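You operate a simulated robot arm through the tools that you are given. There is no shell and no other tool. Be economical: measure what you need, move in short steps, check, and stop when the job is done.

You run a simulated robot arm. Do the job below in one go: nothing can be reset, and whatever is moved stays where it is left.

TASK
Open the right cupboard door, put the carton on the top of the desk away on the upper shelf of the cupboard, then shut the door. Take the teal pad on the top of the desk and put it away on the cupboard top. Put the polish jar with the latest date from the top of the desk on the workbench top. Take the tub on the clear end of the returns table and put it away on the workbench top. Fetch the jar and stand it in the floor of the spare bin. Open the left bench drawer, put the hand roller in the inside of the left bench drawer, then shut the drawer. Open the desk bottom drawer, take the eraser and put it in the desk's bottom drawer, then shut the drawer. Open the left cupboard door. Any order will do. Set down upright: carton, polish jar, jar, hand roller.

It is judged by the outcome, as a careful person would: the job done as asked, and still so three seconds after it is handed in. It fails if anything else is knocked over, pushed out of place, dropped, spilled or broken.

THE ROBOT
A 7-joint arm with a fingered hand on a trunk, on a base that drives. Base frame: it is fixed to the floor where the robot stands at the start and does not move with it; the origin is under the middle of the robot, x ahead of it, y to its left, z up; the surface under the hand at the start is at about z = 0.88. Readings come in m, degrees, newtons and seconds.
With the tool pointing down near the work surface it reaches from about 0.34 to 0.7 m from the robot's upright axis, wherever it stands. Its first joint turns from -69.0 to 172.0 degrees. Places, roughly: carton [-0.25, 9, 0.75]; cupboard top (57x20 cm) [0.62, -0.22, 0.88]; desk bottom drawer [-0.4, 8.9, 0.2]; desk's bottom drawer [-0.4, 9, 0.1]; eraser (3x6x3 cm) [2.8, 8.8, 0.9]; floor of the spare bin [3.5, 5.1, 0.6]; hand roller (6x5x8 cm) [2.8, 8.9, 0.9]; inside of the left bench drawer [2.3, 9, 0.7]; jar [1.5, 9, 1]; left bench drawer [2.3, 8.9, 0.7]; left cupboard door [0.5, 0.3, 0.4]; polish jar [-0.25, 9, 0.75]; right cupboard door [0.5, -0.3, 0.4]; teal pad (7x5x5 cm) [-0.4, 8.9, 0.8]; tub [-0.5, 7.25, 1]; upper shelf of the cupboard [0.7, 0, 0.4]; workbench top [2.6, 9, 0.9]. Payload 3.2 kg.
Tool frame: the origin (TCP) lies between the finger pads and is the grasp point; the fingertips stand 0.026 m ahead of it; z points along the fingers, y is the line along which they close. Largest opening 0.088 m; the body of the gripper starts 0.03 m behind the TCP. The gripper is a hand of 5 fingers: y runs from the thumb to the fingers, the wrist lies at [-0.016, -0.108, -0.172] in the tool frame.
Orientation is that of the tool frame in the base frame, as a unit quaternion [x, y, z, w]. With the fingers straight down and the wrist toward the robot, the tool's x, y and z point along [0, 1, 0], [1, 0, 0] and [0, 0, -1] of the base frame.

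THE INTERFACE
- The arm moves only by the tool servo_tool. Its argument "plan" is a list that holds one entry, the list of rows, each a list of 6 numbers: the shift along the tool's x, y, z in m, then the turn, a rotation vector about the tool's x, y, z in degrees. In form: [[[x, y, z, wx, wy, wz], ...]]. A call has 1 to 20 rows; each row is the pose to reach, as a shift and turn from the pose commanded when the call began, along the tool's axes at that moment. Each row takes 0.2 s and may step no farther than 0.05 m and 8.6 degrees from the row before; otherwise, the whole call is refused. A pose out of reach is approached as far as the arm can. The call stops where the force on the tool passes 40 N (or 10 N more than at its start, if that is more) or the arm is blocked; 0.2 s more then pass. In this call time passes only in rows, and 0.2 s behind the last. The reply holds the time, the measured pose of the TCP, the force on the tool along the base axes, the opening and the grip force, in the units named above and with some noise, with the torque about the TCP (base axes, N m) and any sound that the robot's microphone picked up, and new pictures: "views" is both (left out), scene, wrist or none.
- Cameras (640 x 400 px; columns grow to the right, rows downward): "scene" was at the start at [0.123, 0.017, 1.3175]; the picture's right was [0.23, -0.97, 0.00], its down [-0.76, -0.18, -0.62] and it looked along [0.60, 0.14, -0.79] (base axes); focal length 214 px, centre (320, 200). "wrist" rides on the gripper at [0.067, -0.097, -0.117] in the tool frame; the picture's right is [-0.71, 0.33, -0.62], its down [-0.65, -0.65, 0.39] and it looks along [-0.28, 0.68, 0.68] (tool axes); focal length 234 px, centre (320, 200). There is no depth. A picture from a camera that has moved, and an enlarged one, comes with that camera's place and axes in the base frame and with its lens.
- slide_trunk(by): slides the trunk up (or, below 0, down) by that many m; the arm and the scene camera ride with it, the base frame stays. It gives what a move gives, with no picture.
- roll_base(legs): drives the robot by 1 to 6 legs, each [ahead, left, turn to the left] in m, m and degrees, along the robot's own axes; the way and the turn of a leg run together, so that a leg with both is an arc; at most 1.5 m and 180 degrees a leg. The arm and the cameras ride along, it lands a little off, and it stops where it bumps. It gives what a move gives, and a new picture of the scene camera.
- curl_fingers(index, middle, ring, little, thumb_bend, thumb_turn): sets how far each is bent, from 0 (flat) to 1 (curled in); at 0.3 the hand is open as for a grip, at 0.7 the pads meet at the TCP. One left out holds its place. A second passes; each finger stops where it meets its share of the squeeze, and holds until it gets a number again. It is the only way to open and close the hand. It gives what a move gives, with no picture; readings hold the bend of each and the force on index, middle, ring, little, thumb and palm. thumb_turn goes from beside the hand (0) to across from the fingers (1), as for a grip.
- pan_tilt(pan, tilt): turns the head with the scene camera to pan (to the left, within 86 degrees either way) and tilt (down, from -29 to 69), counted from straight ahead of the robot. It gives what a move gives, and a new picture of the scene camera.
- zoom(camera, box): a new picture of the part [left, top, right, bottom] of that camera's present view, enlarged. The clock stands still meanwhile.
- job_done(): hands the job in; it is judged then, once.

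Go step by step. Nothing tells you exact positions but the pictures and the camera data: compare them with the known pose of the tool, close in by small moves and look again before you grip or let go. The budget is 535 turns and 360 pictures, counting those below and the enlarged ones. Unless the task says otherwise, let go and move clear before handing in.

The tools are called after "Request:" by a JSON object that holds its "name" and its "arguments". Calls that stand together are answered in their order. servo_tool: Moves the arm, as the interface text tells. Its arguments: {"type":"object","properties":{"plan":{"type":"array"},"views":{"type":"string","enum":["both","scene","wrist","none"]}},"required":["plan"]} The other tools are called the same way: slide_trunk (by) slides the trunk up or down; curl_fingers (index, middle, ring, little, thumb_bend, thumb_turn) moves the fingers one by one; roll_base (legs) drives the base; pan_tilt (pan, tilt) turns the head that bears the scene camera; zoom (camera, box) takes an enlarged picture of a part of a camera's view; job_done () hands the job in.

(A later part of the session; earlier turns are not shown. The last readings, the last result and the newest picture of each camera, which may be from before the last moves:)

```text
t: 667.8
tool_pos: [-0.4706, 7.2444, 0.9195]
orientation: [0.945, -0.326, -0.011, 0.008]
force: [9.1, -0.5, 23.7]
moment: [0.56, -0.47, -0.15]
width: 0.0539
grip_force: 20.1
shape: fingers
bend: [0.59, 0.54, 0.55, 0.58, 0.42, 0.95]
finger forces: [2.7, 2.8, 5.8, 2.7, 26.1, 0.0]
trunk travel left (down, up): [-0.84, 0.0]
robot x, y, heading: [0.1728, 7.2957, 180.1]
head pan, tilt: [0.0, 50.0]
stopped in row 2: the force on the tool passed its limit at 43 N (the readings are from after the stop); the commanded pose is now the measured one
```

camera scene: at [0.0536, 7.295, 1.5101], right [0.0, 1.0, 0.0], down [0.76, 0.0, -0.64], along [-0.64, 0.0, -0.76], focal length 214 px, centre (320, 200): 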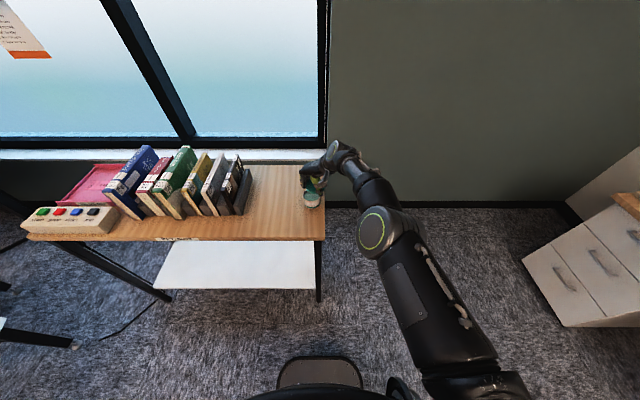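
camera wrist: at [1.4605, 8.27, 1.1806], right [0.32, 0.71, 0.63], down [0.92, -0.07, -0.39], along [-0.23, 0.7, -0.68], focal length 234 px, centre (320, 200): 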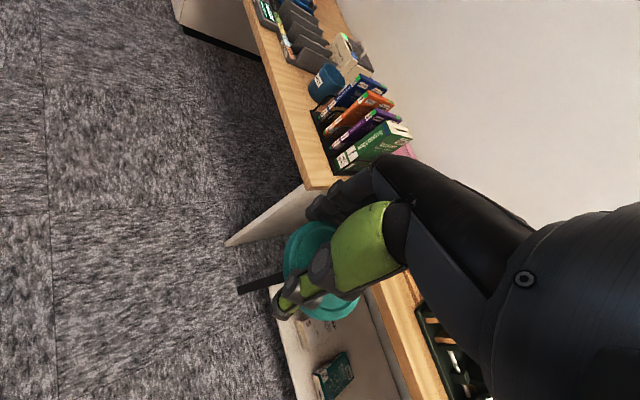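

Request:
{"name": "curl_fingers", "arguments": {"index": 0.2, "middle": 0.2, "ring": 0.2, "little": 0.2, "thumb_bend": 0.2}}

Request:
{"name": "servo_tool", "arguments": {"plan": [[[0, 0, -0.03, 0, 0, 0], [0, 0, -0.07, 0, 0, 0], [0, 0, -0.1, 0, 0, 0]]], "views": "none"}}

Request:
{"name": "zoom", "arguments": {"camera": "scene", "box": [285, 165, 345, 202]}}

```text
t: 668.8
tool_pos: [-0.4722, 7.245, 0.913]
orientation: [0.946, -0.324, -0.008, 0.005]
force: [0.4, -0.8, 0.2]
moment: [0.0, 0.01, -0.05]
width: 0.1056
grip_force: 0.2
shape: fingers
bend: [0.2, 0.2, 0.2, 0.2, 0.21, 1.0]
finger forces: [0.0, 0.0, 0.0, 0.1, 0.1, 0.0]
trunk travel left (down, up): [-0.84, 0.0]
robot x, y, heading: [0.1724, 7.2967, 180.0]
head pan, tilt: [0.0, 50.0]
```

```text
t: 669.6
tool_pos: [-0.4709, 7.2454, 1.0108]
orientation: [0.946, -0.325, -0.007, 0.005]
force: [-0.4, 0.1, 0.3]
moment: [0.01, 0.01, -0.01]
width: 0.1062
grip_force: 0.0
shape: fingers
bend: [0.2, 0.2, 0.2, 0.2, 0.21, 1.0]
finger forces: [0.0, 0.0, 0.0, 0.1, 0.1, 0.1]
trunk travel left (down, up): [-0.84, 0.0]
robot x, y, heading: [0.1794, 7.2945, 179.8]
head pan, tilt: [0.0, 50.0]
```

```text
10.67 times, centred on (315, 184) of scene
camera zoom: at [0.0508, 7.2951, 1.5097], right [0.0, 1.0, 0.0], down [0.77, 0.0, -0.64], along [-0.64, 0.0, -0.77], focal length 2288 px, centre (373, 376)
```

zoom: 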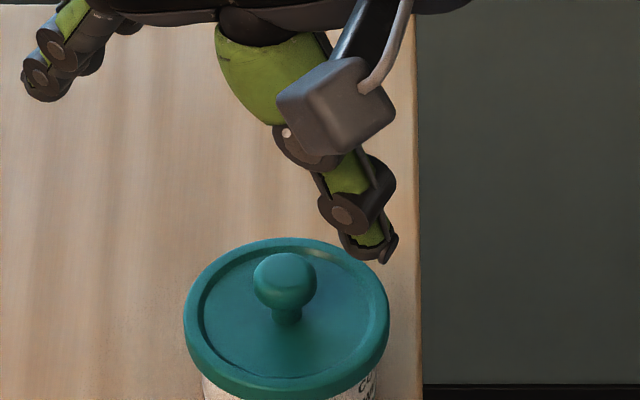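

The lid sits level on the tub. I press its knob with a closed hand to snap it home.

Request:
{"name": "curl_fingers", "arguments": {"index": 0.85, "middle": 0.85, "ring": 0.85, "little": 0.85, "thumb_bend": 0.6}}

Request:
{"name": "servo_tool", "arguments": {"plan": [[[0, 0.005, 0.015, 0, 0, 0], [0, 0.005, 0.03, 0, 0, 0], [0, 0.005, 0.04, 0, 0, 0], [0, 0.005, 0.05, 0, 0, 0], [0, 0.005, 0.06, 0, 0, 0], [0, 0.005, 0.07, 0, 0, 0], [0, 0.005, 0.08, 0, 0, 0], [0, 0.005, 0.09, 0, 0, 0]]], "views": "none"}}

Request:
{"name": "servo_tool", "arguments": {"plan": [[[0, 0, 0, 0, 0, 0]]], "views": "wrist"}}

```text
t: 670.6
tool_pos: [-0.4709, 7.2441, 1.012]
orientation: [0.946, -0.325, -0.007, 0.005]
force: [-0.8, -0.1, -0.1]
moment: [0.01, -0.03, -0.03]
width: 0.0114
grip_force: 0.1
shape: fingers
bend: [0.84, 0.85, 0.85, 0.85, 0.59, 1.0]
finger forces: [0.0, 0.0, 0.0, 0.0, 0.0, 0.1]
trunk travel left (down, up): [-0.84, 0.0]
robot x, y, heading: [0.1789, 7.2969, 180.0]
head pan, tilt: [0.0, 50.0]
```

```text
t: 672.4
tool_pos: [-0.481, 7.238, 0.9421]
orientation: [0.944, -0.33, -0.016, 0.016]
force: [5.3, -1.2, 24.7]
moment: [0.51, -0.81, -0.15]
width: 0.0143
grip_force: 11.8
shape: fingers
bend: [0.85, 0.85, 0.85, 0.85, 0.57, 0.98]
finger forces: [0.1, 0.1, 0.1, 0.1, 24.5, 0.0]
trunk travel left (down, up): [-0.84, 0.0]
robot x, y, heading: [0.1781, 7.2971, 180.3]
head pan, tilt: [0.0, 50.0]
heard: snap
stopped in row 8: the force on the tool passed its limit at 45 N (the readings are from after the stop); the commanded pose is now the measured one
```

```text
t: 672.8
tool_pos: [-0.4784, 7.2387, 0.9423]
orientation: [0.944, -0.329, -0.019, 0.014]
force: [2.7, -1.8, 27.0]
moment: [0.58, -0.7, -0.07]
width: 0.0134
grip_force: 13.9
shape: fingers
bend: [0.85, 0.85, 0.85, 0.85, 0.58, 1.0]
finger forces: [0.0, 0.0, 0.0, 0.0, 27.7, 0.0]
trunk travel left (down, up): [-0.84, 0.0]
robot x, y, heading: [0.1777, 7.2933, 180.1]
head pan, tilt: [0.0, 50.0]
camera wrist: at [-0.3591, 7.276, 1.0528], right [-0.73, 0.19, 0.65], down [-0.12, 0.91, -0.4], along [-0.67, -0.37, -0.64], focal length 234 px, centre (320, 200)
```

wrist: 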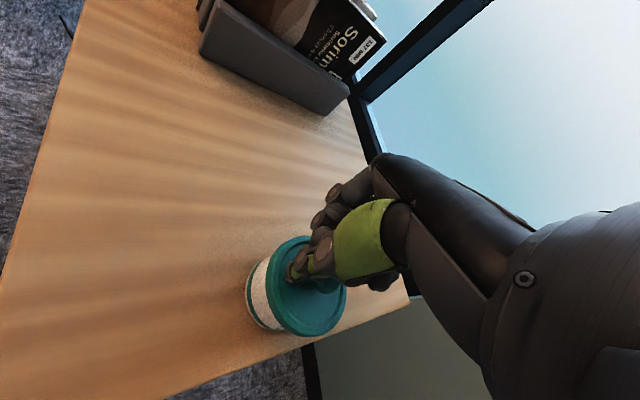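

The lid snapped on. Now I'll grip the tub by its body, lower down: raise, open wide, and look for centring.

Request:
{"name": "servo_tool", "arguments": {"plan": [[[0, 0, -0.03, 0, 0, 0], [0, 0, -0.07, -1, -2, 0]]], "views": "none"}}

Request:
{"name": "curl_fingers", "arguments": {"index": 0.2, "middle": 0.2, "ring": 0.2, "little": 0.2, "thumb_bend": 0.2}}

Request:
{"name": "servo_tool", "arguments": {"plan": [[[0, 0, 0, 0, 0, 0]]], "views": "wrist"}}

Request:
{"name": "zoom", "arguments": {"camera": "scene", "box": [285, 165, 345, 202]}}

```text
t: 673.4
tool_pos: [-0.475, 7.2409, 1.0049]
orientation: [0.944, -0.328, -0.034, 0.015]
force: [0.3, 0.0, -0.1]
moment: [0.03, 0.0, -0.02]
width: 0.0126
grip_force: 0.0
shape: fingers
bend: [0.85, 0.85, 0.85, 0.85, 0.58, 1.0]
finger forces: [0.0, 0.0, 0.1, 0.1, 0.1, 0.0]
trunk travel left (down, up): [-0.84, 0.0]
robot x, y, heading: [0.1781, 7.2968, 180.0]
head pan, tilt: [0.0, 50.0]
```

```text
t: 674.4
tool_pos: [-0.4781, 7.2396, 1.0054]
orientation: [0.944, -0.328, -0.033, 0.014]
force: [0.2, 1.1, -0.3]
moment: [0.05, -0.01, 0.01]
width: 0.1055
grip_force: 0.1
shape: fingers
bend: [0.2, 0.2, 0.2, 0.2, 0.21, 1.0]
finger forces: [0.0, 0.0, 0.1, 0.0, 0.1, 0.1]
trunk travel left (down, up): [-0.84, 0.0]
robot x, y, heading: [0.1758, 7.2964, 180.1]
head pan, tilt: [0.0, 50.0]
```

```text
t: 674.8
tool_pos: [-0.4774, 7.2402, 1.0051]
orientation: [0.944, -0.328, -0.034, 0.014]
force: [-0.1, 1.2, -0.1]
moment: [0.05, 0.01, 0.0]
width: 0.1059
grip_force: 0.0
shape: fingers
bend: [0.2, 0.2, 0.2, 0.2, 0.21, 1.0]
finger forces: [0.0, 0.1, 0.0, 0.0, 0.1, 0.0]
trunk travel left (down, up): [-0.84, 0.0]
robot x, y, heading: [0.177, 7.2938, 180.1]
head pan, tilt: [0.0, 50.0]
camera wrist: at [-0.356, 7.2763, 1.1134], right [-0.71, 0.18, 0.68], down [-0.13, 0.91, -0.38], along [-0.69, -0.36, -0.63], focal length 234 px, centre (320, 200)
```

wrist: 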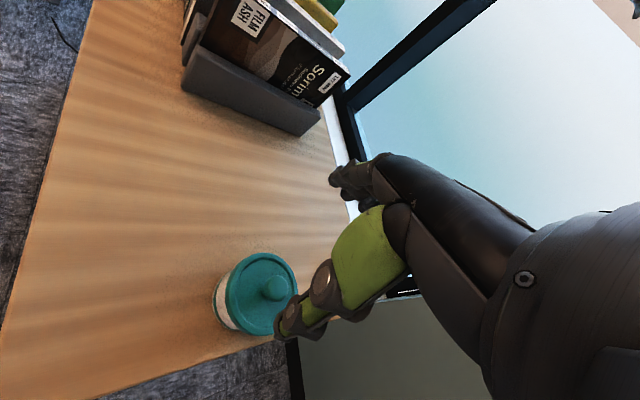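

```text
10.67 times, centred on (315, 184) of scene
camera zoom: at [0.0502, 7.2953, 1.5097], right [0.0, 1.0, 0.0], down [0.77, 0.0, -0.64], along [-0.64, 0.0, -0.77], focal length 2288 px, centre (373, 376)
```

zoom: 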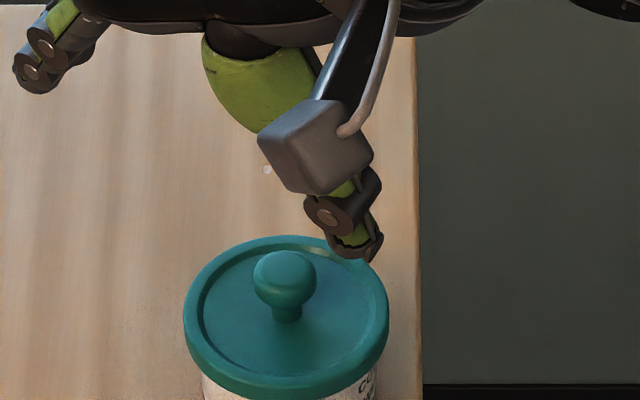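

Both cameras put the lid at about (-0.482, 7.267), top z ≈ 0.90 – lower than assumed, which is why I only held the lid. I re-centre and go lower.

Request:
{"name": "servo_tool", "arguments": {"plan": [[[-0.01, -0.009, 0.01, 2.8, 3.1, 0], [-0.0206, -0.018, 0.03, 2.8, 3.1, 0], [-0.0206, -0.018, 0.06, 2.8, 3.1, 0], [-0.0206, -0.018, 0.085, 2.8, 3.1, 0]]], "views": "wrist"}}

```text
t: 675.8
tool_pos: [-0.4796, 7.267, 0.9321]
orientation: [0.944, -0.33, 0.0, -0.001]
force: [0.0, 0.2, -0.7]
moment: [-0.01, 0.0, -0.02]
width: 0.1056
grip_force: 0.0
shape: fingers
bend: [0.2, 0.2, 0.2, 0.2, 0.21, 1.0]
finger forces: [0.0, 0.1, 0.0, 0.0, 0.0, 0.0]
out of reach, approached as far as the arm can: row 3, 4
trunk travel left (down, up): [-0.84, 0.0]
robot x, y, heading: [0.1784, 7.2946, 180.0]
head pan, tilt: [0.0, 50.0]
camera wrist: at [-0.3658, 7.3026, 1.0482], right [-0.76, 0.18, 0.62], down [-0.1, 0.92, -0.39], along [-0.64, -0.36, -0.68], focal length 234 px, centre (320, 200)
```

wrist: 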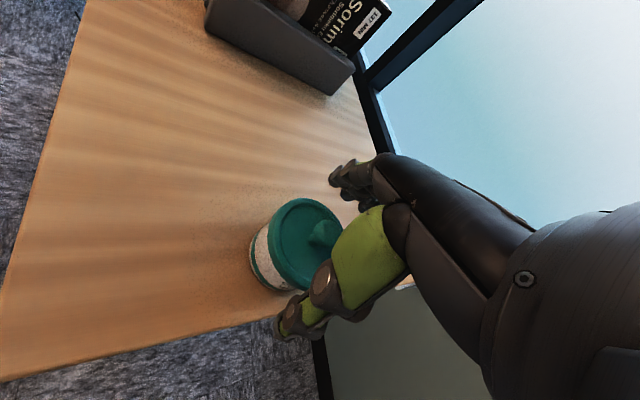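

Well centred; I lower with the trunk and close on the body.

Request:
{"name": "slide_trunk", "arguments": {"by": -0.05}}

Request:
{"name": "curl_fingers", "arguments": {"index": 0.6, "middle": 0.6, "ring": 0.6, "little": 0.6, "thumb_bend": 0.55}}

Request:
{"name": "zoom", "arguments": {"camera": "wrist", "box": [200, 180, 400, 305]}}

```text
t: 676.8
tool_pos: [-0.4803, 7.2657, 0.8857]
orientation: [0.944, -0.33, -0.002, 0.003]
force: [-3.4, -4.6, 16.9]
moment: [-0.44, 0.16, -0.06]
width: 0.1099
grip_force: 7.3
shape: fingers
bend: [0.17, 0.2, 0.2, 0.2, 0.21, 1.0]
finger forces: [14.6, 0.1, 0.0, 0.1, 0.0, 0.0]
trunk travel left (down, up): [-0.79, 0.05]
robot x, y, heading: [0.1785, 7.2954, -180.2]
head pan, tilt: [0.0, 50.0]
```

```text
t: 677.8
tool_pos: [-0.4805, 7.266, 0.8877]
orientation: [0.944, -0.329, -0.004, 0.002]
force: [-8.8, -5.4, 26.1]
moment: [-0.1, -0.15, -0.08]
width: 0.1001
grip_force: 42.7
shape: fingers
bend: [0.21, 0.36, 0.59, 0.6, 0.32, 0.97]
finger forces: [17.7, 15.9, 15.7, 0.1, 36.1, 0.0]
trunk travel left (down, up): [-0.79, 0.05]
robot x, y, heading: [0.1721, 7.2939, 180.0]
head pan, tilt: [0.0, 50.0]
```

```text
3.20 times, centred on (300, 242) of wrist
camera zoom: at [-0.3651, 7.3018, 1.0028], right [-0.75, 0.18, 0.63], down [-0.11, 0.92, -0.39], along [-0.65, -0.36, -0.67], focal length 749 px, centre (384, 64)
```

zoom: 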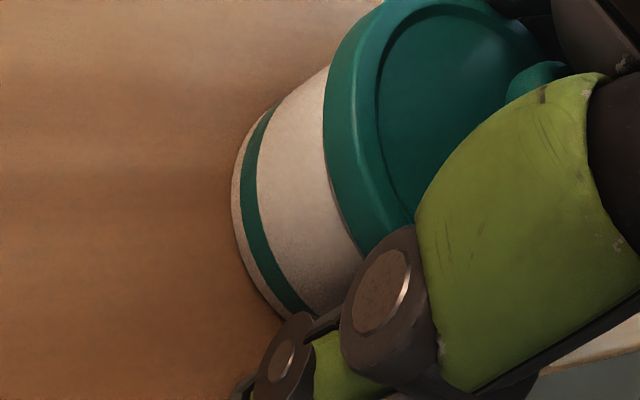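

The tub sits toward the index side. I open, rise 5 mm, shift 14 mm that way and close again.

Request:
{"name": "curl_fingers", "arguments": {"index": 0.2, "middle": 0.2, "ring": 0.2, "little": 0.2, "thumb_bend": 0.2}}

Request:
{"name": "servo_tool", "arguments": {"plan": [[[0, 0, -0.006, 0, 0, 0], [0.014, 0, -0.006, 0, 0, 0]]], "views": "none"}}

Request:
{"name": "curl_fingers", "arguments": {"index": 0.6, "middle": 0.6, "ring": 0.6, "little": 0.6, "thumb_bend": 0.55}}

Request:
{"name": "zoom", "arguments": {"camera": "scene", "box": [275, 150, 355, 200]}}

```text
t: 678.8
tool_pos: [-0.4779, 7.2663, 0.8828]
orientation: [0.944, -0.329, 0.0, 0.001]
force: [-0.6, -2.0, 16.3]
moment: [-0.11, -0.02, -0.06]
width: 0.1092
grip_force: 8.2
shape: fingers
bend: [0.18, 0.2, 0.2, 0.2, 0.21, 1.0]
finger forces: [10.4, 0.0, 0.1, 0.0, 5.7, 0.4]
trunk travel left (down, up): [-0.79, 0.05]
robot x, y, heading: [0.1748, 7.2932, 180.1]
head pan, tilt: [0.0, 50.0]
```

```text
t: 679.4
tool_pos: [-0.4766, 7.2588, 0.8853]
orientation: [0.944, -0.329, 0.0, -0.001]
force: [-0.1, 2.8, 6.0]
moment: [-0.14, 0.0, -0.05]
width: 0.1072
grip_force: 4.3
shape: fingers
bend: [0.19, 0.2, 0.2, 0.2, 0.2, 1.0]
finger forces: [3.5, 0.1, 0.0, 0.0, 5.9, 0.1]
out of reach, approached as far as the arm can: row 2
trunk travel left (down, up): [-0.79, 0.05]
robot x, y, heading: [0.1785, 7.2982, 179.7]
head pan, tilt: [0.0, 50.0]
```

```text
t: 680.4
tool_pos: [-0.478, 7.2574, 0.8898]
orientation: [0.944, -0.329, -0.002, 0.003]
force: [-8.3, -0.4, 17.9]
moment: [-0.27, 0.43, 0.02]
width: 0.0969
grip_force: 40.1
shape: fingers
bend: [0.26, 0.38, 0.59, 0.6, 0.28, 0.98]
finger forces: [17.0, 14.5, 16.9, 0.0, 31.2, 0.1]
trunk travel left (down, up): [-0.79, 0.05]
robot x, y, heading: [0.1817, 7.2937, 180.1]
head pan, tilt: [0.0, 50.0]
```

```text
8.00 times, centred on (315, 175) of scene
camera zoom: at [0.0526, 7.2954, 1.4601], right [0.0, 1.0, 0.0], down [0.76, 0.0, -0.64], along [-0.64, 0.0, -0.76], focal length 1716 px, centre (360, 400)
```

zoom: 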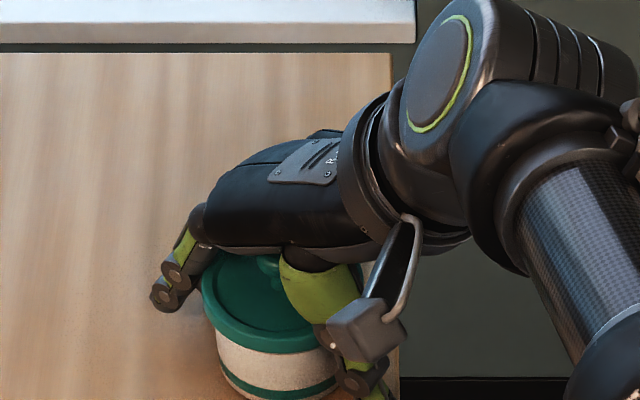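

The scene view shows the tub about 2 cm nearer to me than the hand centre. I open, back the base 2 cm, and close again.

Request:
{"name": "curl_fingers", "arguments": {"index": 0.2, "middle": 0.2, "ring": 0.2, "little": 0.2, "thumb_bend": 0.2}}

Request:
{"name": "slide_trunk", "arguments": {"by": 0.012}}

Request:
{"name": "roll_base", "arguments": {"legs": [[-0.022, 0, 0]]}}

Request:
{"name": "curl_fingers", "arguments": {"index": 0.6, "middle": 0.6, "ring": 0.6, "little": 0.6, "thumb_bend": 0.55}}

```text
t: 681.4
tool_pos: [-0.4772, 7.2575, 0.8847]
orientation: [0.945, -0.328, 0.001, 0.0]
force: [3.2, 2.1, 6.6]
moment: [0.15, -0.05, -0.04]
width: 0.1065
grip_force: 4.4
shape: fingers
bend: [0.2, 0.2, 0.2, 0.2, 0.21, 1.0]
finger forces: [1.5, 0.1, 0.1, 0.1, 6.7, 0.0]
trunk travel left (down, up): [-0.79, 0.05]
robot x, y, heading: [0.176, 7.2965, 180.1]
head pan, tilt: [0.0, 50.0]
```

```text
t: 682.0
tool_pos: [-0.4775, 7.2566, 0.8958]
orientation: [0.945, -0.328, 0.001, -0.001]
force: [0.4, 0.7, -0.4]
moment: [-0.01, 0.01, -0.01]
width: 0.1061
grip_force: 0.1
shape: fingers
bend: [0.2, 0.2, 0.2, 0.2, 0.21, 1.0]
finger forces: [0.0, 0.1, 0.1, 0.1, 0.0, 0.0]
trunk travel left (down, up): [-0.802, 0.038]
robot x, y, heading: [0.1767, 7.2975, 180.3]
head pan, tilt: [0.0, 50.0]
```

```text
t: 682.8
tool_pos: [-0.4584, 7.2574, 0.8956]
orientation: [0.945, -0.328, 0.002, 0.0]
force: [0.1, 0.5, -0.7]
moment: [-0.04, -0.02, 0.0]
width: 0.1061
grip_force: 0.0
shape: fingers
bend: [0.2, 0.2, 0.2, 0.2, 0.2, 1.0]
finger forces: [0.0, 0.0, 0.0, 0.1, 0.1, 0.0]
trunk travel left (down, up): [-0.802, 0.038]
robot x, y, heading: [0.1979, 7.2953, 180.2]
head pan, tilt: [0.0, 50.0]
camera scene: at [0.0699, 7.2954, 1.4715], right [0.0, 1.0, 0.0], down [0.77, 0.0, -0.64], along [-0.64, 0.0, -0.77], focal length 214 px, centre (320, 200)
```

scene: 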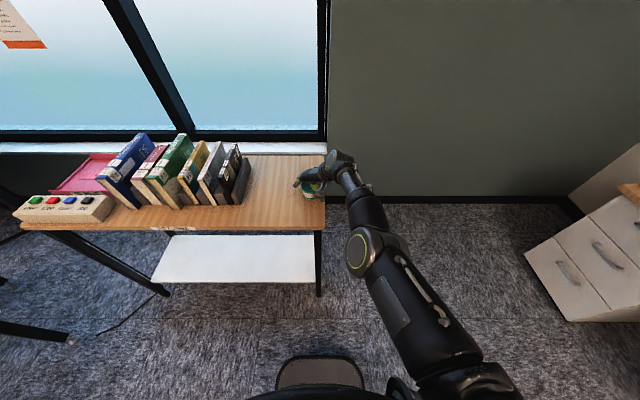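

```text
t: 683.8
tool_pos: [-0.4556, 7.2567, 0.8987]
orientation: [0.944, -0.329, -0.001, 0.0]
force: [-4.2, -2.4, 10.1]
moment: [-0.02, 0.06, 0.06]
width: 0.0719
grip_force: 34.1
shape: fingers
bend: [0.45, 0.49, 0.57, 0.57, 0.36, 0.96]
finger forces: [11.5, 8.0, 13.1, 3.9, 31.9, 0.0]
trunk travel left (down, up): [-0.802, 0.038]
robot x, y, heading: [0.1988, 7.297, 179.9]
head pan, tilt: [0.0, 50.0]
```

All fingers now hold it. I lift a little and check.

Request:
{"name": "slide_trunk", "arguments": {"by": 0.038}}

Request:
{"name": "servo_tool", "arguments": {"plan": [[[0, 0, -0.03, 0, 0, 0], [0, 0, -0.06, 0, 0, 0]]], "views": "wrist"}}

```text
t: 684.6
tool_pos: [-0.4564, 7.2578, 0.9343]
orientation: [0.944, -0.329, 0.002, 0.0]
force: [-0.5, 0.0, 0.6]
moment: [-0.03, 0.01, 0.01]
width: 0.0715
grip_force: 32.7
shape: fingers
bend: [0.46, 0.5, 0.57, 0.58, 0.36, 0.96]
finger forces: [9.1, 8.9, 12.6, 3.1, 32.4, 0.0]
trunk travel left (down, up): [-0.84, 0.0]
robot x, y, heading: [0.1992, 7.2974, 179.6]
head pan, tilt: [0.0, 50.0]
heard: snap
```

```text
t: 685.2
tool_pos: [-0.4639, 7.2534, 0.9937]
orientation: [0.945, -0.328, 0.001, -0.001]
force: [-0.2, 0.5, -0.1]
moment: [0.02, -0.02, -0.02]
width: 0.0711
grip_force: 32.9
shape: fingers
bend: [0.46, 0.5, 0.57, 0.58, 0.36, 0.96]
finger forces: [8.9, 8.5, 12.7, 3.1, 32.3, 0.0]
out of reach, approached as far as the arm can: row 1, 2
trunk travel left (down, up): [-0.84, 0.0]
robot x, y, heading: [0.1987, 7.2928, 180.0]
head pan, tilt: [0.0, 50.0]
camera wrist: at [-0.3511, 7.2901, 1.1112], right [-0.76, 0.18, 0.62], down [-0.1, 0.92, -0.39], along [-0.64, -0.36, -0.68], focal length 234 px, centre (320, 200)
```

wrist: 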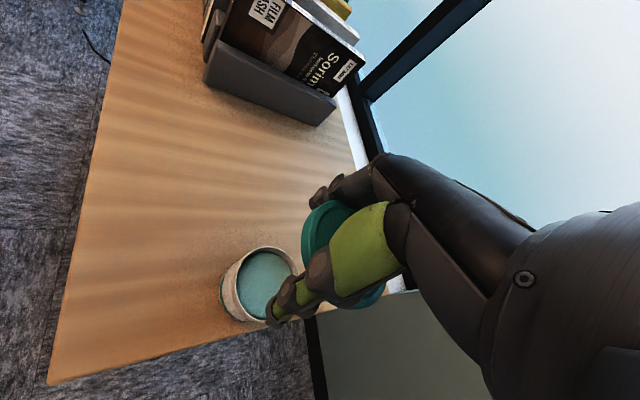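

Again only the lid came off – the lid snaps off easily and I was still at lid height. I lower straight back to reseat the lid.

Request:
{"name": "servo_tool", "arguments": {"plan": [[[0.002, -0.004, 0.03, 0, 0, 0], [0.004, -0.0078, 0.06, 0, 0, 0], [0.004, -0.0078, 0.08, 0, 0, 0], [0.004, -0.0078, 0.09, 0, 0, 0]]], "views": "none"}}

Request:
{"name": "servo_tool", "arguments": {"plan": [[[0, 0, 0.005, 0, 0, 0], [0, 0, 0.01, 0, 0, 0], [0, 0, 0.015, 0, 0, 0]]], "views": "none"}}

```text
t: 686.2
tool_pos: [-0.4523, 7.257, 0.9069]
orientation: [0.944, -0.329, 0.001, 0.0]
force: [-0.9, -1.1, -0.6]
moment: [-0.08, 0.0, -0.01]
width: 0.0713
grip_force: 32.3
shape: fingers
bend: [0.46, 0.5, 0.57, 0.58, 0.36, 0.96]
finger forces: [9.1, 8.8, 12.8, 3.1, 31.2, 0.1]
out of reach, approached as far as the arm can: row 4
trunk travel left (down, up): [-0.84, 0.0]
robot x, y, heading: [0.2004, 7.2945, 179.6]
head pan, tilt: [0.0, 50.0]
```

```text
t: 687.0
tool_pos: [-0.4504, 7.2581, 0.9008]
orientation: [0.944, -0.331, -0.006, 0.004]
force: [-8.7, -5.4, 27.5]
moment: [0.41, 0.32, 0.12]
width: 0.07
grip_force: 35.9
shape: fingers
bend: [0.47, 0.5, 0.58, 0.57, 0.36, 0.96]
finger forces: [9.7, 10.4, 15.8, 5.9, 29.9, 0.1]
trunk travel left (down, up): [-0.84, 0.0]
robot x, y, heading: [0.1974, 7.2972, 180.1]
head pan, tilt: [0.0, 50.0]
```

Request:
{"name": "servo_tool", "arguments": {"plan": [[[-0.004, 0.003, -0.004, 0, 0, 0], [-0.004, 0.003, 0.004, 0, 0, 0], [-0.004, 0.003, 0.01, 0, 0, 0]]], "views": "none"}}

Request:
{"name": "curl_fingers", "arguments": {"index": 0.2, "middle": 0.2, "ring": 0.2, "little": 0.2, "thumb_bend": 0.2}}

Request:
{"name": "servo_tool", "arguments": {"plan": [[[0, 0, -0.03, 0, 0, 0], [0, 0, -0.07, 0, 0, 0], [0, 0, -0.1, 0, 0, 0]]], "views": "wrist"}}

```text
t: 687.8
tool_pos: [-0.4498, 7.2569, 0.9007]
orientation: [0.945, -0.328, -0.006, 0.002]
force: [-9.1, -6.9, 29.6]
moment: [0.38, 0.34, 0.17]
width: 0.0699
grip_force: 37.0
shape: fingers
bend: [0.47, 0.5, 0.58, 0.57, 0.36, 0.96]
finger forces: [10.8, 10.7, 15.9, 6.2, 29.0, 0.0]
out of reach, approached as far as the arm can: row 1, 2, 3
trunk travel left (down, up): [-0.84, 0.0]
robot x, y, heading: [0.2003, 7.2953, 179.8]
head pan, tilt: [0.0, 50.0]
```

```text
t: 688.8
tool_pos: [-0.4482, 7.259, 0.8923]
orientation: [0.945, -0.328, 0.001, -0.001]
force: [0.7, 0.5, -0.8]
moment: [-0.03, 0.04, -0.05]
width: 0.106
grip_force: 0.4
shape: fingers
bend: [0.2, 0.2, 0.2, 0.2, 0.2, 1.0]
finger forces: [0.1, 0.0, 0.1, 0.0, 0.8, 0.0]
trunk travel left (down, up): [-0.84, 0.0]
robot x, y, heading: [0.1968, 7.2922, 180.2]
head pan, tilt: [0.0, 50.0]
```

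```text
t: 689.6
tool_pos: [-0.448, 7.2591, 0.9945]
orientation: [0.945, -0.328, 0.001, 0.001]
force: [0.4, 0.8, 0.5]
moment: [-0.01, 0.02, 0.0]
width: 0.1058
grip_force: 0.1
shape: fingers
bend: [0.2, 0.2, 0.2, 0.2, 0.2, 1.0]
finger forces: [0.0, 0.0, 0.0, 0.0, 0.0, 0.1]
trunk travel left (down, up): [-0.84, 0.0]
robot x, y, heading: [0.2013, 7.2946, 180.2]
head pan, tilt: [0.0, 50.0]
camera wrist: at [-0.3346, 7.2944, 1.1107], right [-0.76, 0.18, 0.62], down [-0.1, 0.92, -0.39], along [-0.64, -0.36, -0.68], focal length 234 px, centre (320, 200)
```

wrist: 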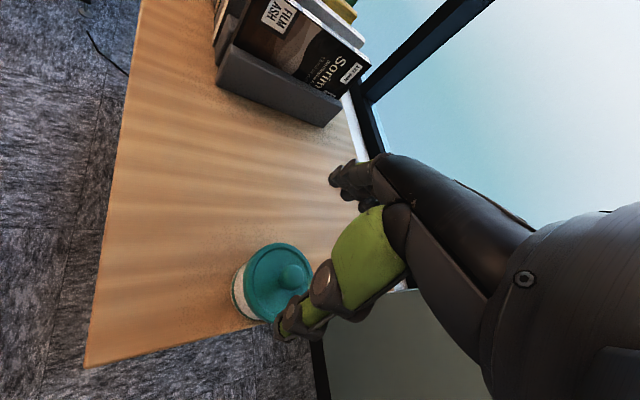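

The lid is back on; I press it home with the closed hand.

Request:
{"name": "curl_fingers", "arguments": {"index": 0.85, "middle": 0.85, "ring": 0.85, "little": 0.85, "thumb_bend": 0.6}}

Request:
{"name": "servo_tool", "arguments": {"plan": [[[0, 0.003, 0.03, 0, 0, 0], [0, 0.003, 0.04, 0, 0, 0], [0, 0.003, 0.048, 0, 0, 0], [0, 0.003, 0.056, 0, 0, 0], [0, 0.003, 0.064, 0, 0, 0], [0, 0.003, 0.072, 0, 0, 0], [0, 0.003, 0.08, 0, 0, 0], [0, 0.003, 0.088, 0, 0, 0], [0, 0.003, 0.096, 0, 0, 0]]], "views": "none"}}

```text
t: 690.6
tool_pos: [-0.4479, 7.2595, 0.9939]
orientation: [0.944, -0.329, 0.001, 0.001]
force: [-0.2, 0.0, 0.6]
moment: [-0.03, 0.01, 0.01]
width: 0.0111
grip_force: 0.0
shape: fingers
bend: [0.84, 0.85, 0.85, 0.85, 0.59, 1.0]
finger forces: [0.0, 0.1, 0.0, 0.0, 0.1, 0.0]
trunk travel left (down, up): [-0.84, 0.0]
robot x, y, heading: [0.1986, 7.2959, 180.0]
head pan, tilt: [0.0, 50.0]
```

```text
t: 691.9
tool_pos: [-0.4568, 7.2546, 0.9418]
orientation: [0.943, -0.333, -0.009, 0.011]
force: [4.3, -1.3, 22.7]
moment: [0.52, -0.81, -0.11]
width: 0.0145
grip_force: 11.6
shape: fingers
bend: [0.85, 0.85, 0.85, 0.85, 0.57, 0.98]
finger forces: [0.1, 0.0, 0.0, 0.1, 22.4, 0.0]
trunk travel left (down, up): [-0.84, 0.0]
robot x, y, heading: [0.1978, 7.2952, 180.0]
head pan, tilt: [0.0, 50.0]
heard: snap
stopped in row 6: the force on the tool passed its limit at 44 N (the readings are from after the stop); the commanded pose is now the measured one
```

Snapped on. The knob top is about 0.905, so the body spans roughly 0.83–0.875: I'll grip with the hand at z ≈ 0.866.

Request:
{"name": "servo_tool", "arguments": {"plan": [[[0, 0, -0.03, 1.5, 0.5, 0], [0.0043, -0.0128, -0.05, 1.5, 0.5, 0]]], "views": "none"}}

Request:
{"name": "curl_fingers", "arguments": {"index": 0.2, "middle": 0.2, "ring": 0.2, "little": 0.2, "thumb_bend": 0.2}}

Request:
{"name": "slide_trunk", "arguments": {"by": -0.09}}

Request:
{"name": "slide_trunk", "arguments": {"by": -0.03}}

```text
t: 692.5
tool_pos: [-0.443, 7.2633, 0.9842]
orientation: [0.943, -0.332, 0.002, -0.004]
force: [0.3, 0.5, 0.1]
moment: [-0.01, -0.02, 0.03]
width: 0.0135
grip_force: 0.0
shape: fingers
bend: [0.85, 0.85, 0.85, 0.85, 0.57, 1.0]
finger forces: [0.0, 0.1, 0.1, 0.0, 0.1, 0.1]
trunk travel left (down, up): [-0.84, 0.0]
robot x, y, heading: [0.1983, 7.2955, 180.1]
head pan, tilt: [0.0, 50.0]
```

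```text
t: 693.5
tool_pos: [-0.4444, 7.2615, 0.9837]
orientation: [0.944, -0.331, 0.003, -0.003]
force: [-0.3, -0.7, -0.2]
moment: [-0.02, 0.0, 0.02]
width: 0.1057
grip_force: 0.0
shape: fingers
bend: [0.2, 0.2, 0.2, 0.2, 0.21, 1.0]
finger forces: [0.0, 0.0, 0.1, 0.0, 0.0, 0.0]
trunk travel left (down, up): [-0.84, 0.0]
robot x, y, heading: [0.198, 7.2968, 179.9]
head pan, tilt: [0.0, 50.0]
```

```text
t: 694.7
tool_pos: [-0.4439, 7.2622, 0.894]
orientation: [0.943, -0.332, 0.003, -0.004]
force: [-0.5, 0.6, -0.1]
moment: [0.02, 0.0, 0.01]
width: 0.1057
grip_force: 0.0
shape: fingers
bend: [0.2, 0.2, 0.2, 0.2, 0.21, 1.0]
finger forces: [0.1, 0.1, 0.0, 0.0, 0.0, 0.0]
trunk travel left (down, up): [-0.75, 0.09]
robot x, y, heading: [0.2018, 7.2905, 180.1]
head pan, tilt: [0.0, 50.0]
```

```text
t: 695.4
tool_pos: [-0.4513, 7.2597, 0.8811]
orientation: [0.942, -0.336, -0.01, 0.007]
force: [5.3, -0.7, 20.5]
moment: [0.92, -0.64, -0.23]
width: 0.11
grip_force: 11.4
shape: fingers
bend: [0.2, 0.2, 0.2, 0.2, 0.21, 0.99]
finger forces: [0.0, 0.1, 1.6, 0.0, 21.3, 0.0]
trunk travel left (down, up): [-0.72, 0.12]
robot x, y, heading: [0.1997, 7.2989, -180.1]
head pan, tilt: [0.0, 50.0]
stopped: the force on the tool passed its limit at 44 N (the readings are from after the stop); the commanded pose is now the measured one
```

Request:
{"name": "slide_trunk", "arguments": {"by": 0.006}}

Request:
{"name": "curl_fingers", "arguments": {"index": 0.62, "middle": 0.62, "ring": 0.62, "little": 0.62, "thumb_bend": 0.55}}

Request:
{"name": "zoom", "arguments": {"camera": "scene", "box": [275, 140, 355, 190]}}

```text
t: 696.0
tool_pos: [-0.4482, 7.2612, 0.88]
orientation: [0.942, -0.335, -0.007, 0.004]
force: [1.5, -0.6, 7.6]
moment: [0.35, -0.24, -0.05]
width: 0.1087
grip_force: 4.4
shape: fingers
bend: [0.2, 0.2, 0.19, 0.2, 0.21, 0.99]
finger forces: [0.0, 0.1, 2.6, 0.0, 7.3, 0.0]
trunk travel left (down, up): [-0.726, 0.114]
robot x, y, heading: [0.2037, 7.2954, -180.0]
head pan, tilt: [0.0, 50.0]
```

```text
t: 697.0
tool_pos: [-0.4504, 7.2619, 0.8859]
orientation: [0.942, -0.334, -0.01, 0.006]
force: [-7.4, -0.7, 20.0]
moment: [-0.32, 0.63, 0.13]
width: 0.0647
grip_force: 57.1
shape: fingers
bend: [0.55, 0.31, 0.61, 0.55, 0.3, 0.95]
finger forces: [12.9, 14.4, 18.3, 17.1, 51.5, 0.1]
trunk travel left (down, up): [-0.726, 0.114]
robot x, y, heading: [0.2025, 7.2966, 180.0]
head pan, tilt: [0.0, 50.0]
heard: snap
```

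```text
8.00 times, centred on (315, 165) of scene
camera zoom: at [0.0747, 7.2954, 1.3965], right [0.0, 1.0, 0.0], down [0.76, 0.0, -0.64], along [-0.64, 0.0, -0.76], focal length 1716 px, centre (360, 480)
```

zoom: 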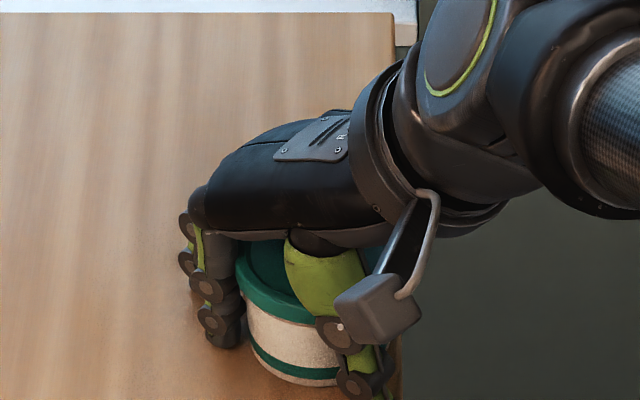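

Fingers now reach the body (lid may be loose on top). I lift slightly and look.

Request:
{"name": "slide_trunk", "arguments": {"by": 0.06}}

Request:
{"name": "zoom", "arguments": {"camera": "scene", "box": [275, 140, 355, 190]}}

```text
t: 698.0
tool_pos: [-0.4502, 7.2606, 0.9401]
orientation: [0.942, -0.335, -0.005, 0.004]
force: [-0.6, 0.0, -0.6]
moment: [-0.01, -0.01, -0.02]
width: 0.0637
grip_force: 45.5
shape: fingers
bend: [0.55, 0.4, 0.61, 0.56, 0.31, 0.93]
finger forces: [12.8, 0.0, 18.3, 14.9, 45.7, 0.0]
trunk travel left (down, up): [-0.786, 0.054]
robot x, y, heading: [0.1978, 7.2905, 179.9]
head pan, tilt: [0.0, 50.0]
```

```text
8.00 times, centred on (315, 165) of scene
camera zoom: at [0.0718, 7.2954, 1.4561], right [0.0, 1.0, 0.0], down [0.77, 0.0, -0.64], along [-0.64, 0.0, -0.77], focal length 1716 px, centre (360, 480)
```

zoom: 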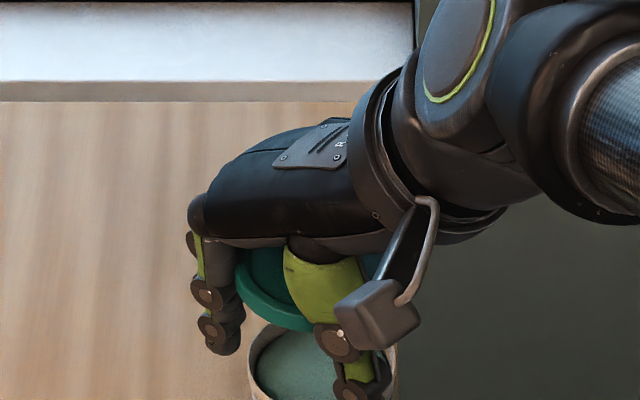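

The lid came off again, so I'll move the two parts separately: lid first to the workbench, then the open tub, then put the lid back on there.

Request:
{"name": "slide_trunk", "arguments": {"by": 0.054}}

Request:
{"name": "servo_tool", "arguments": {"plan": [[[0, 0, -0.03, 0, 0, 0], [0, 0, -0.06, 0, 0, 0]]], "views": "none"}}

Request:
{"name": "roll_base", "arguments": {"legs": [[-0.35, 0, 0], [0, 0, -90], [0.63, 0, 0], [0, -1.4, 0], [0, -0.32, 0], [0.26, 0, 0]]}}

```text
t: 698.9
tool_pos: [-0.4501, 7.2606, 0.9948]
orientation: [0.942, -0.334, -0.005, 0.003]
force: [0.1, -0.4, 0.0]
moment: [0.01, 0.01, 0.02]
width: 0.0636
grip_force: 46.0
shape: fingers
bend: [0.55, 0.4, 0.61, 0.56, 0.31, 0.93]
finger forces: [12.6, 0.0, 18.2, 14.8, 45.8, 0.0]
trunk travel left (down, up): [-0.84, 0.0]
robot x, y, heading: [0.1997, 7.2973, -180.1]
head pan, tilt: [0.0, 50.0]
```

```text
t: 699.5
tool_pos: [-0.4487, 7.2617, 1.0563]
orientation: [0.942, -0.335, -0.006, 0.004]
force: [0.8, 0.0, -0.1]
moment: [-0.02, 0.0, -0.05]
width: 0.0638
grip_force: 46.0
shape: fingers
bend: [0.55, 0.4, 0.61, 0.56, 0.31, 0.93]
finger forces: [12.6, 0.0, 18.2, 15.1, 45.5, 0.1]
trunk travel left (down, up): [-0.84, 0.0]
robot x, y, heading: [0.1991, 7.2946, -179.9]
head pan, tilt: [0.0, 50.0]
```

```text
t: 718.6
tool_pos: [2.2487, 8.8203, 1.0562]
orientation: [-0.428, 0.904, 0.006, 0.002]
force: [0.1, -0.2, 0.0]
moment: [-0.01, -0.01, 0.02]
width: 0.0632
grip_force: 43.3
shape: fingers
bend: [0.55, 0.4, 0.61, 0.56, 0.31, 0.93]
finger forces: [11.7, 0.0, 18.1, 13.8, 42.9, 0.0]
trunk travel left (down, up): [-0.84, 0.0]
robot x, y, heading: [2.2806, 8.169, 89.7]
head pan, tilt: [0.0, 50.0]
camera scene: at [2.2798, 8.2977, 1.5098], right [1.0, 0.0, 0.0], down [0.0, -0.77, -0.64], along [0.0, 0.64, -0.77], focal length 214 px, centre (320, 200)
```

scene: 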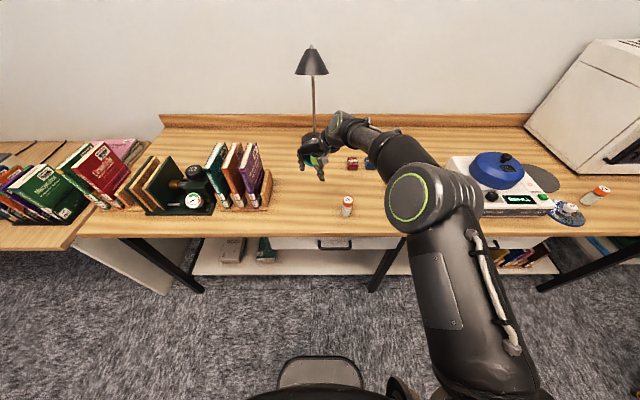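

Request:
{"name": "slide_trunk", "arguments": {"by": -0.145}}

Request:
{"name": "servo_tool", "arguments": {"plan": [[[0, 0, 0.006, 0, 0, 0], [0, 0, 0.012, 0, 0, 0], [0, 0, 0.018, 0, 0, 0], [0, 0, 0.024, 0, 0, 0], [0, 0, 0.03, 0, 0, 0]]], "views": "none"}}

Request:
{"name": "curl_fingers", "arguments": {"index": 0.2, "middle": 0.2, "ring": 0.2, "little": 0.2, "thumb_bend": 0.2}}

Request:
{"name": "slide_trunk", "arguments": {"by": 0.145}}

Request:
{"name": "zoom", "arguments": {"camera": "scene", "box": [260, 120, 380, 195]}}

```text
t: 720.3
tool_pos: [2.2489, 8.8198, 0.9113]
orientation: [-0.429, 0.903, 0.007, 0.003]
force: [-0.2, -0.2, -0.4]
moment: [0.01, -0.01, -0.03]
width: 0.0631
grip_force: 43.6
shape: fingers
bend: [0.55, 0.4, 0.61, 0.56, 0.31, 0.93]
finger forces: [11.6, 0.0, 18.2, 14.0, 42.9, 0.0]
trunk travel left (down, up): [-0.695, 0.145]
robot x, y, heading: [2.2803, 8.1731, 90.0]
head pan, tilt: [0.0, 50.0]
```

```text
t: 721.5
tool_pos: [2.2494, 8.8197, 0.8873]
orientation: [-0.427, 0.904, 0.013, 0.002]
force: [2.0, -1.1, 17.2]
moment: [0.58, 0.44, -0.05]
width: 0.063
grip_force: 51.6
shape: fingers
bend: [0.55, 0.38, 0.61, 0.56, 0.31, 0.93]
finger forces: [11.6, 16.8, 18.2, 14.0, 42.7, 0.1]
trunk travel left (down, up): [-0.695, 0.145]
robot x, y, heading: [2.2781, 8.1709, 89.8]
head pan, tilt: [0.0, 50.0]
```

```text
t: 722.5
tool_pos: [2.2482, 8.8183, 0.8821]
orientation: [-0.428, 0.904, 0.006, 0.002]
force: [-1.0, -3.0, 5.7]
moment: [-0.32, -0.25, -0.22]
width: 0.108
grip_force: 2.4
shape: fingers
bend: [0.2, 0.2, 0.2, 0.2, 0.21, 0.98]
finger forces: [0.1, 0.0, 0.0, 0.0, 5.6, 0.1]
trunk travel left (down, up): [-0.695, 0.145]
robot x, y, heading: [2.2805, 8.1713, 89.9]
head pan, tilt: [0.0, 50.0]
```

```text
t: 724.2
tool_pos: [2.2472, 8.821, 1.0271]
orientation: [-0.428, 0.904, 0.007, 0.002]
force: [-0.1, -0.5, -0.4]
moment: [-0.01, 0.01, -0.01]
width: 0.1061
grip_force: 0.1
shape: fingers
bend: [0.2, 0.2, 0.2, 0.2, 0.2, 1.0]
finger forces: [0.1, 0.0, 0.0, 0.0, 0.1, 0.1]
trunk travel left (down, up): [-0.84, 0.0]
robot x, y, heading: [2.2839, 8.17, 89.7]
head pan, tilt: [0.0, 50.0]
```

```text
5.33 times, centred on (320, 158) of scene
camera zoom: at [2.2799, 8.2984, 1.5097], right [1.0, 0.0, 0.0], down [0.0, -0.77, -0.64], along [0.0, 0.64, -0.77], focal length 1144 px, centre (320, 427)
```

zoom: 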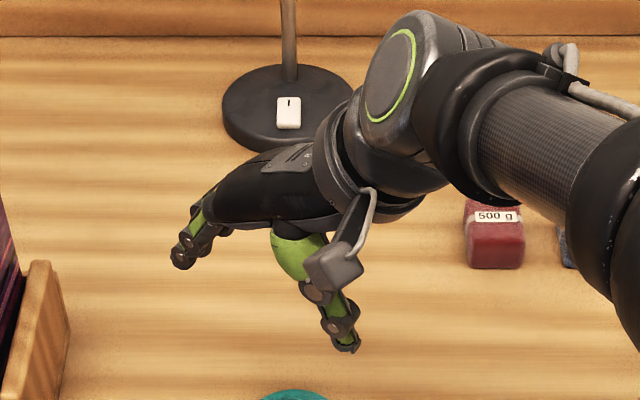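

The lid lies on the bench. I return for the open tub.

Request:
{"name": "roll_base", "arguments": {"legs": [[-0.26, 0, 0], [0, 1.4, 0], [0, 0.33, 0], [-0.62, 0, 0], [0, 0, 90.2], [0.33, 0, 0]]}}

```text
t: 743.3
tool_pos: [-0.4745, 7.2782, 1.0273]
orientation: [0.939, -0.345, -0.006, 0.003]
force: [-0.6, 0.4, -0.5]
moment: [0.02, 0.03, 0.0]
width: 0.1061
grip_force: 0.0
shape: fingers
bend: [0.2, 0.2, 0.2, 0.2, 0.2, 1.0]
finger forces: [0.0, 0.1, 0.1, 0.0, 0.0, 0.0]
trunk travel left (down, up): [-0.84, 0.0]
robot x, y, heading: [0.1728, 7.2973, 178.6]
head pan, tilt: [0.0, 50.0]
camera scene: at [0.0478, 7.3012, 1.5098], right [0.02, 1.0, 0.0], down [0.77, -0.02, -0.64], along [-0.64, 0.01, -0.77], focal length 214 px, centre (320, 200)
```

scene: 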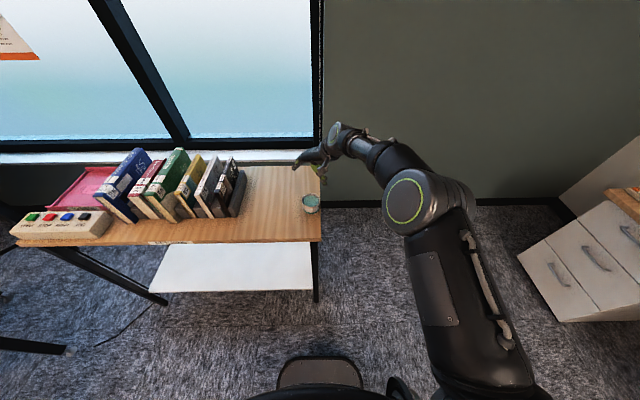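

Request:
{"name": "servo_tool", "arguments": {"plan": [[[0.013, -0.005, 0, 0, 0, 0], [0.0267, -0.0096, 0, 0, 0, 0]]], "views": "none"}}

Request:
{"name": "slide_trunk", "arguments": {"by": -0.1}}

Request:
{"name": "slide_trunk", "arguments": {"by": -0.038}}

Request:
{"name": "curl_fingers", "arguments": {"index": 0.62, "middle": 0.62, "ring": 0.62, "little": 0.62, "thumb_bend": 0.55}}

```text
t: 743.9
tool_pos: [-0.4484, 7.2688, 1.0254]
orientation: [0.939, -0.345, -0.006, 0.004]
force: [0.6, -0.4, 0.0]
moment: [0.01, -0.01, 0.03]
width: 0.106
grip_force: 0.1
shape: fingers
bend: [0.2, 0.2, 0.2, 0.2, 0.2, 1.0]
finger forces: [0.0, 0.0, 0.0, 0.1, 0.0, 0.0]
trunk travel left (down, up): [-0.84, 0.0]
robot x, y, heading: [0.1739, 7.2993, 179.0]
head pan, tilt: [0.0, 50.0]
```

```text
t: 745.2
tool_pos: [-0.4493, 7.2693, 0.9258]
orientation: [0.939, -0.344, -0.006, 0.003]
force: [-0.7, -0.1, 0.2]
moment: [0.06, 0.0, 0.0]
width: 0.1061
grip_force: 0.1
shape: fingers
bend: [0.2, 0.2, 0.2, 0.2, 0.2, 1.0]
finger forces: [0.1, 0.0, 0.1, 0.1, 0.0, 0.0]
trunk travel left (down, up): [-0.74, 0.1]
robot x, y, heading: [0.177, 7.2993, 178.7]
head pan, tilt: [0.0, 50.0]
```

```text
t: 746.1
tool_pos: [-0.4497, 7.2695, 0.8885]
orientation: [0.939, -0.344, -0.007, 0.004]
force: [0.2, 1.1, -0.2]
moment: [-0.02, -0.01, -0.05]
width: 0.106
grip_force: 0.0
shape: fingers
bend: [0.2, 0.2, 0.2, 0.2, 0.2, 1.0]
finger forces: [0.0, 0.0, 0.0, 0.0, 0.1, 0.1]
trunk travel left (down, up): [-0.702, 0.138]
robot x, y, heading: [0.1787, 7.297, 178.7]
head pan, tilt: [0.0, 50.0]
```

```text
t: 747.1
tool_pos: [-0.4493, 7.2666, 0.8891]
orientation: [0.939, -0.345, -0.007, 0.006]
force: [-3.6, -1.5, 7.7]
moment: [-0.28, 0.44, 0.02]
width: 0.0604
grip_force: 31.6
shape: fingers
bend: [0.49, 0.48, 0.57, 0.62, 0.41, 0.98]
finger forces: [12.0, 14.2, 10.9, 0.0, 26.0, 0.1]
trunk travel left (down, up): [-0.702, 0.138]
robot x, y, heading: [0.1773, 7.2977, 178.7]
head pan, tilt: [0.0, 50.0]
```

The body is gripped (6 cm wide). I lift it and carry it to the workbench.

Request:
{"name": "slide_trunk", "arguments": {"by": 0.138}}

Request:
{"name": "servo_tool", "arguments": {"plan": [[[0, 0, -0.02, 0, 0, 0], [0, 0, -0.04, 0, 0, 0]]], "views": "wrist"}}

```text
t: 748.7
tool_pos: [-0.4497, 7.2695, 1.0247]
orientation: [0.938, -0.345, -0.005, 0.004]
force: [-0.2, 0.2, -4.0]
moment: [-0.07, -0.05, 0.01]
width: 0.0598
grip_force: 27.4
shape: fingers
bend: [0.5, 0.5, 0.57, 0.62, 0.41, 0.98]
finger forces: [11.1, 6.3, 10.0, 0.0, 26.9, 0.0]
trunk travel left (down, up): [-0.84, 0.0]
robot x, y, heading: [0.1773, 7.2997, 178.8]
head pan, tilt: [0.0, 50.0]
```

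```text
t: 749.3
tool_pos: [-0.4482, 7.2681, 1.0668]
orientation: [0.939, -0.345, -0.005, 0.004]
force: [0.3, 0.8, -4.4]
moment: [-0.05, 0.0, 0.02]
width: 0.0596
grip_force: 27.3
shape: fingers
bend: [0.5, 0.5, 0.57, 0.62, 0.41, 0.98]
finger forces: [11.1, 6.3, 10.2, 0.1, 27.0, 0.1]
trunk travel left (down, up): [-0.84, 0.0]
robot x, y, heading: [0.1728, 7.2965, 178.8]
head pan, tilt: [0.0, 50.0]
camera wrist: at [-0.3328, 7.3001, 1.1812], right [-0.75, 0.21, 0.63], down [-0.08, 0.92, -0.39], along [-0.66, -0.34, -0.67], focal length 234 px, centre (320, 200)
```

wrist: 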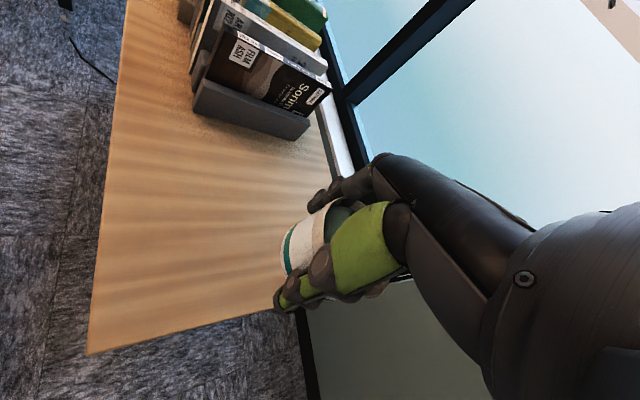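

Request:
{"name": "roll_base", "arguments": {"legs": [[-0.37, 0, 0], [0, 0, -88.8], [0.63, 0, 0], [0, -1.4, 0], [0, -0.34, 0], [0.37, 0, 0]]}}

```text
t: 768.9
tool_pos: [2.2512, 8.9066, 1.0661]
orientation: [-0.423, 0.906, 0.006, 0.002]
force: [0.2, 0.0, -3.9]
moment: [-0.03, 0.06, 0.0]
width: 0.0593
grip_force: 25.4
shape: fingers
bend: [0.51, 0.5, 0.57, 0.62, 0.41, 0.98]
finger forces: [10.5, 5.9, 9.6, 0.0, 24.4, 0.0]
trunk travel left (down, up): [-0.84, 0.0]
robot x, y, heading: [2.2884, 8.2807, 89.1]
head pan, tilt: [0.0, 50.0]
camera scene: at [2.2876, 8.4097, 1.5097], right [1.0, -0.01, 0.0], down [-0.01, -0.77, -0.64], along [0.01, 0.64, -0.77], focal length 214 px, centre (320, 200)
```

scene: 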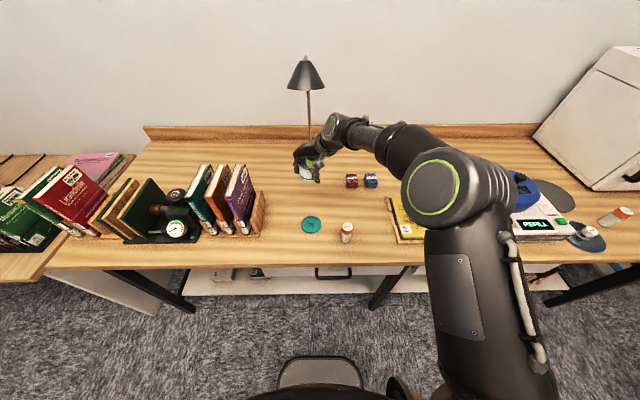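

Request:
{"name": "servo_tool", "arguments": {"plan": [[[-0.0115, 0.0097, 0, 0, 0, 0], [-0.023, 0.0193, 0, 0, 0, 0]]], "views": "none"}}

Request:
{"name": "slide_trunk", "arguments": {"by": -0.155}}

Request:
{"name": "servo_tool", "arguments": {"plan": [[[0, 0, 0.005, 0, 0, 0], [0, 0, 0.01, 0, 0, 0], [0, 0, 0.015, 0, 0, 0], [0, 0, 0.02, 0, 0, 0], [0, 0, 0.025, 0, 0, 0]]], "views": "none"}}

```text
t: 769.5
tool_pos: [2.2525, 8.9369, 1.0653]
orientation: [-0.423, 0.906, 0.005, 0.001]
force: [-0.7, 0.7, -4.0]
moment: [0.0, 0.05, 0.04]
width: 0.059
grip_force: 24.5
shape: fingers
bend: [0.51, 0.5, 0.57, 0.62, 0.41, 0.98]
finger forces: [10.3, 5.8, 9.5, 0.0, 24.2, 0.0]
trunk travel left (down, up): [-0.84, 0.0]
robot x, y, heading: [2.2861, 8.2823, 89.1]
head pan, tilt: [0.0, 50.0]
```

```text
t: 771.3
tool_pos: [2.2532, 8.9366, 0.9122]
orientation: [-0.424, 0.906, 0.006, 0.001]
force: [-0.2, 0.4, -4.1]
moment: [-0.05, 0.01, 0.02]
width: 0.0594
grip_force: 25.0
shape: fingers
bend: [0.51, 0.5, 0.57, 0.62, 0.41, 0.98]
finger forces: [10.5, 5.8, 9.5, 0.0, 24.2, 0.0]
trunk travel left (down, up): [-0.685, 0.155]
robot x, y, heading: [2.2841, 8.2799, 89.4]
head pan, tilt: [0.0, 50.0]
```

```text
t: 772.5
tool_pos: [2.2532, 8.9375, 0.889]
orientation: [-0.423, 0.906, 0.009, 0.002]
force: [0.9, 0.2, 6.2]
moment: [0.3, 0.2, -0.06]
width: 0.059
grip_force: 30.4
shape: fingers
bend: [0.51, 0.5, 0.57, 0.62, 0.41, 0.98]
finger forces: [10.3, 15.3, 9.6, 0.1, 24.5, 0.1]
trunk travel left (down, up): [-0.685, 0.155]
robot x, y, heading: [2.2873, 8.2826, 89.2]
head pan, tilt: [0.0, 50.0]
```

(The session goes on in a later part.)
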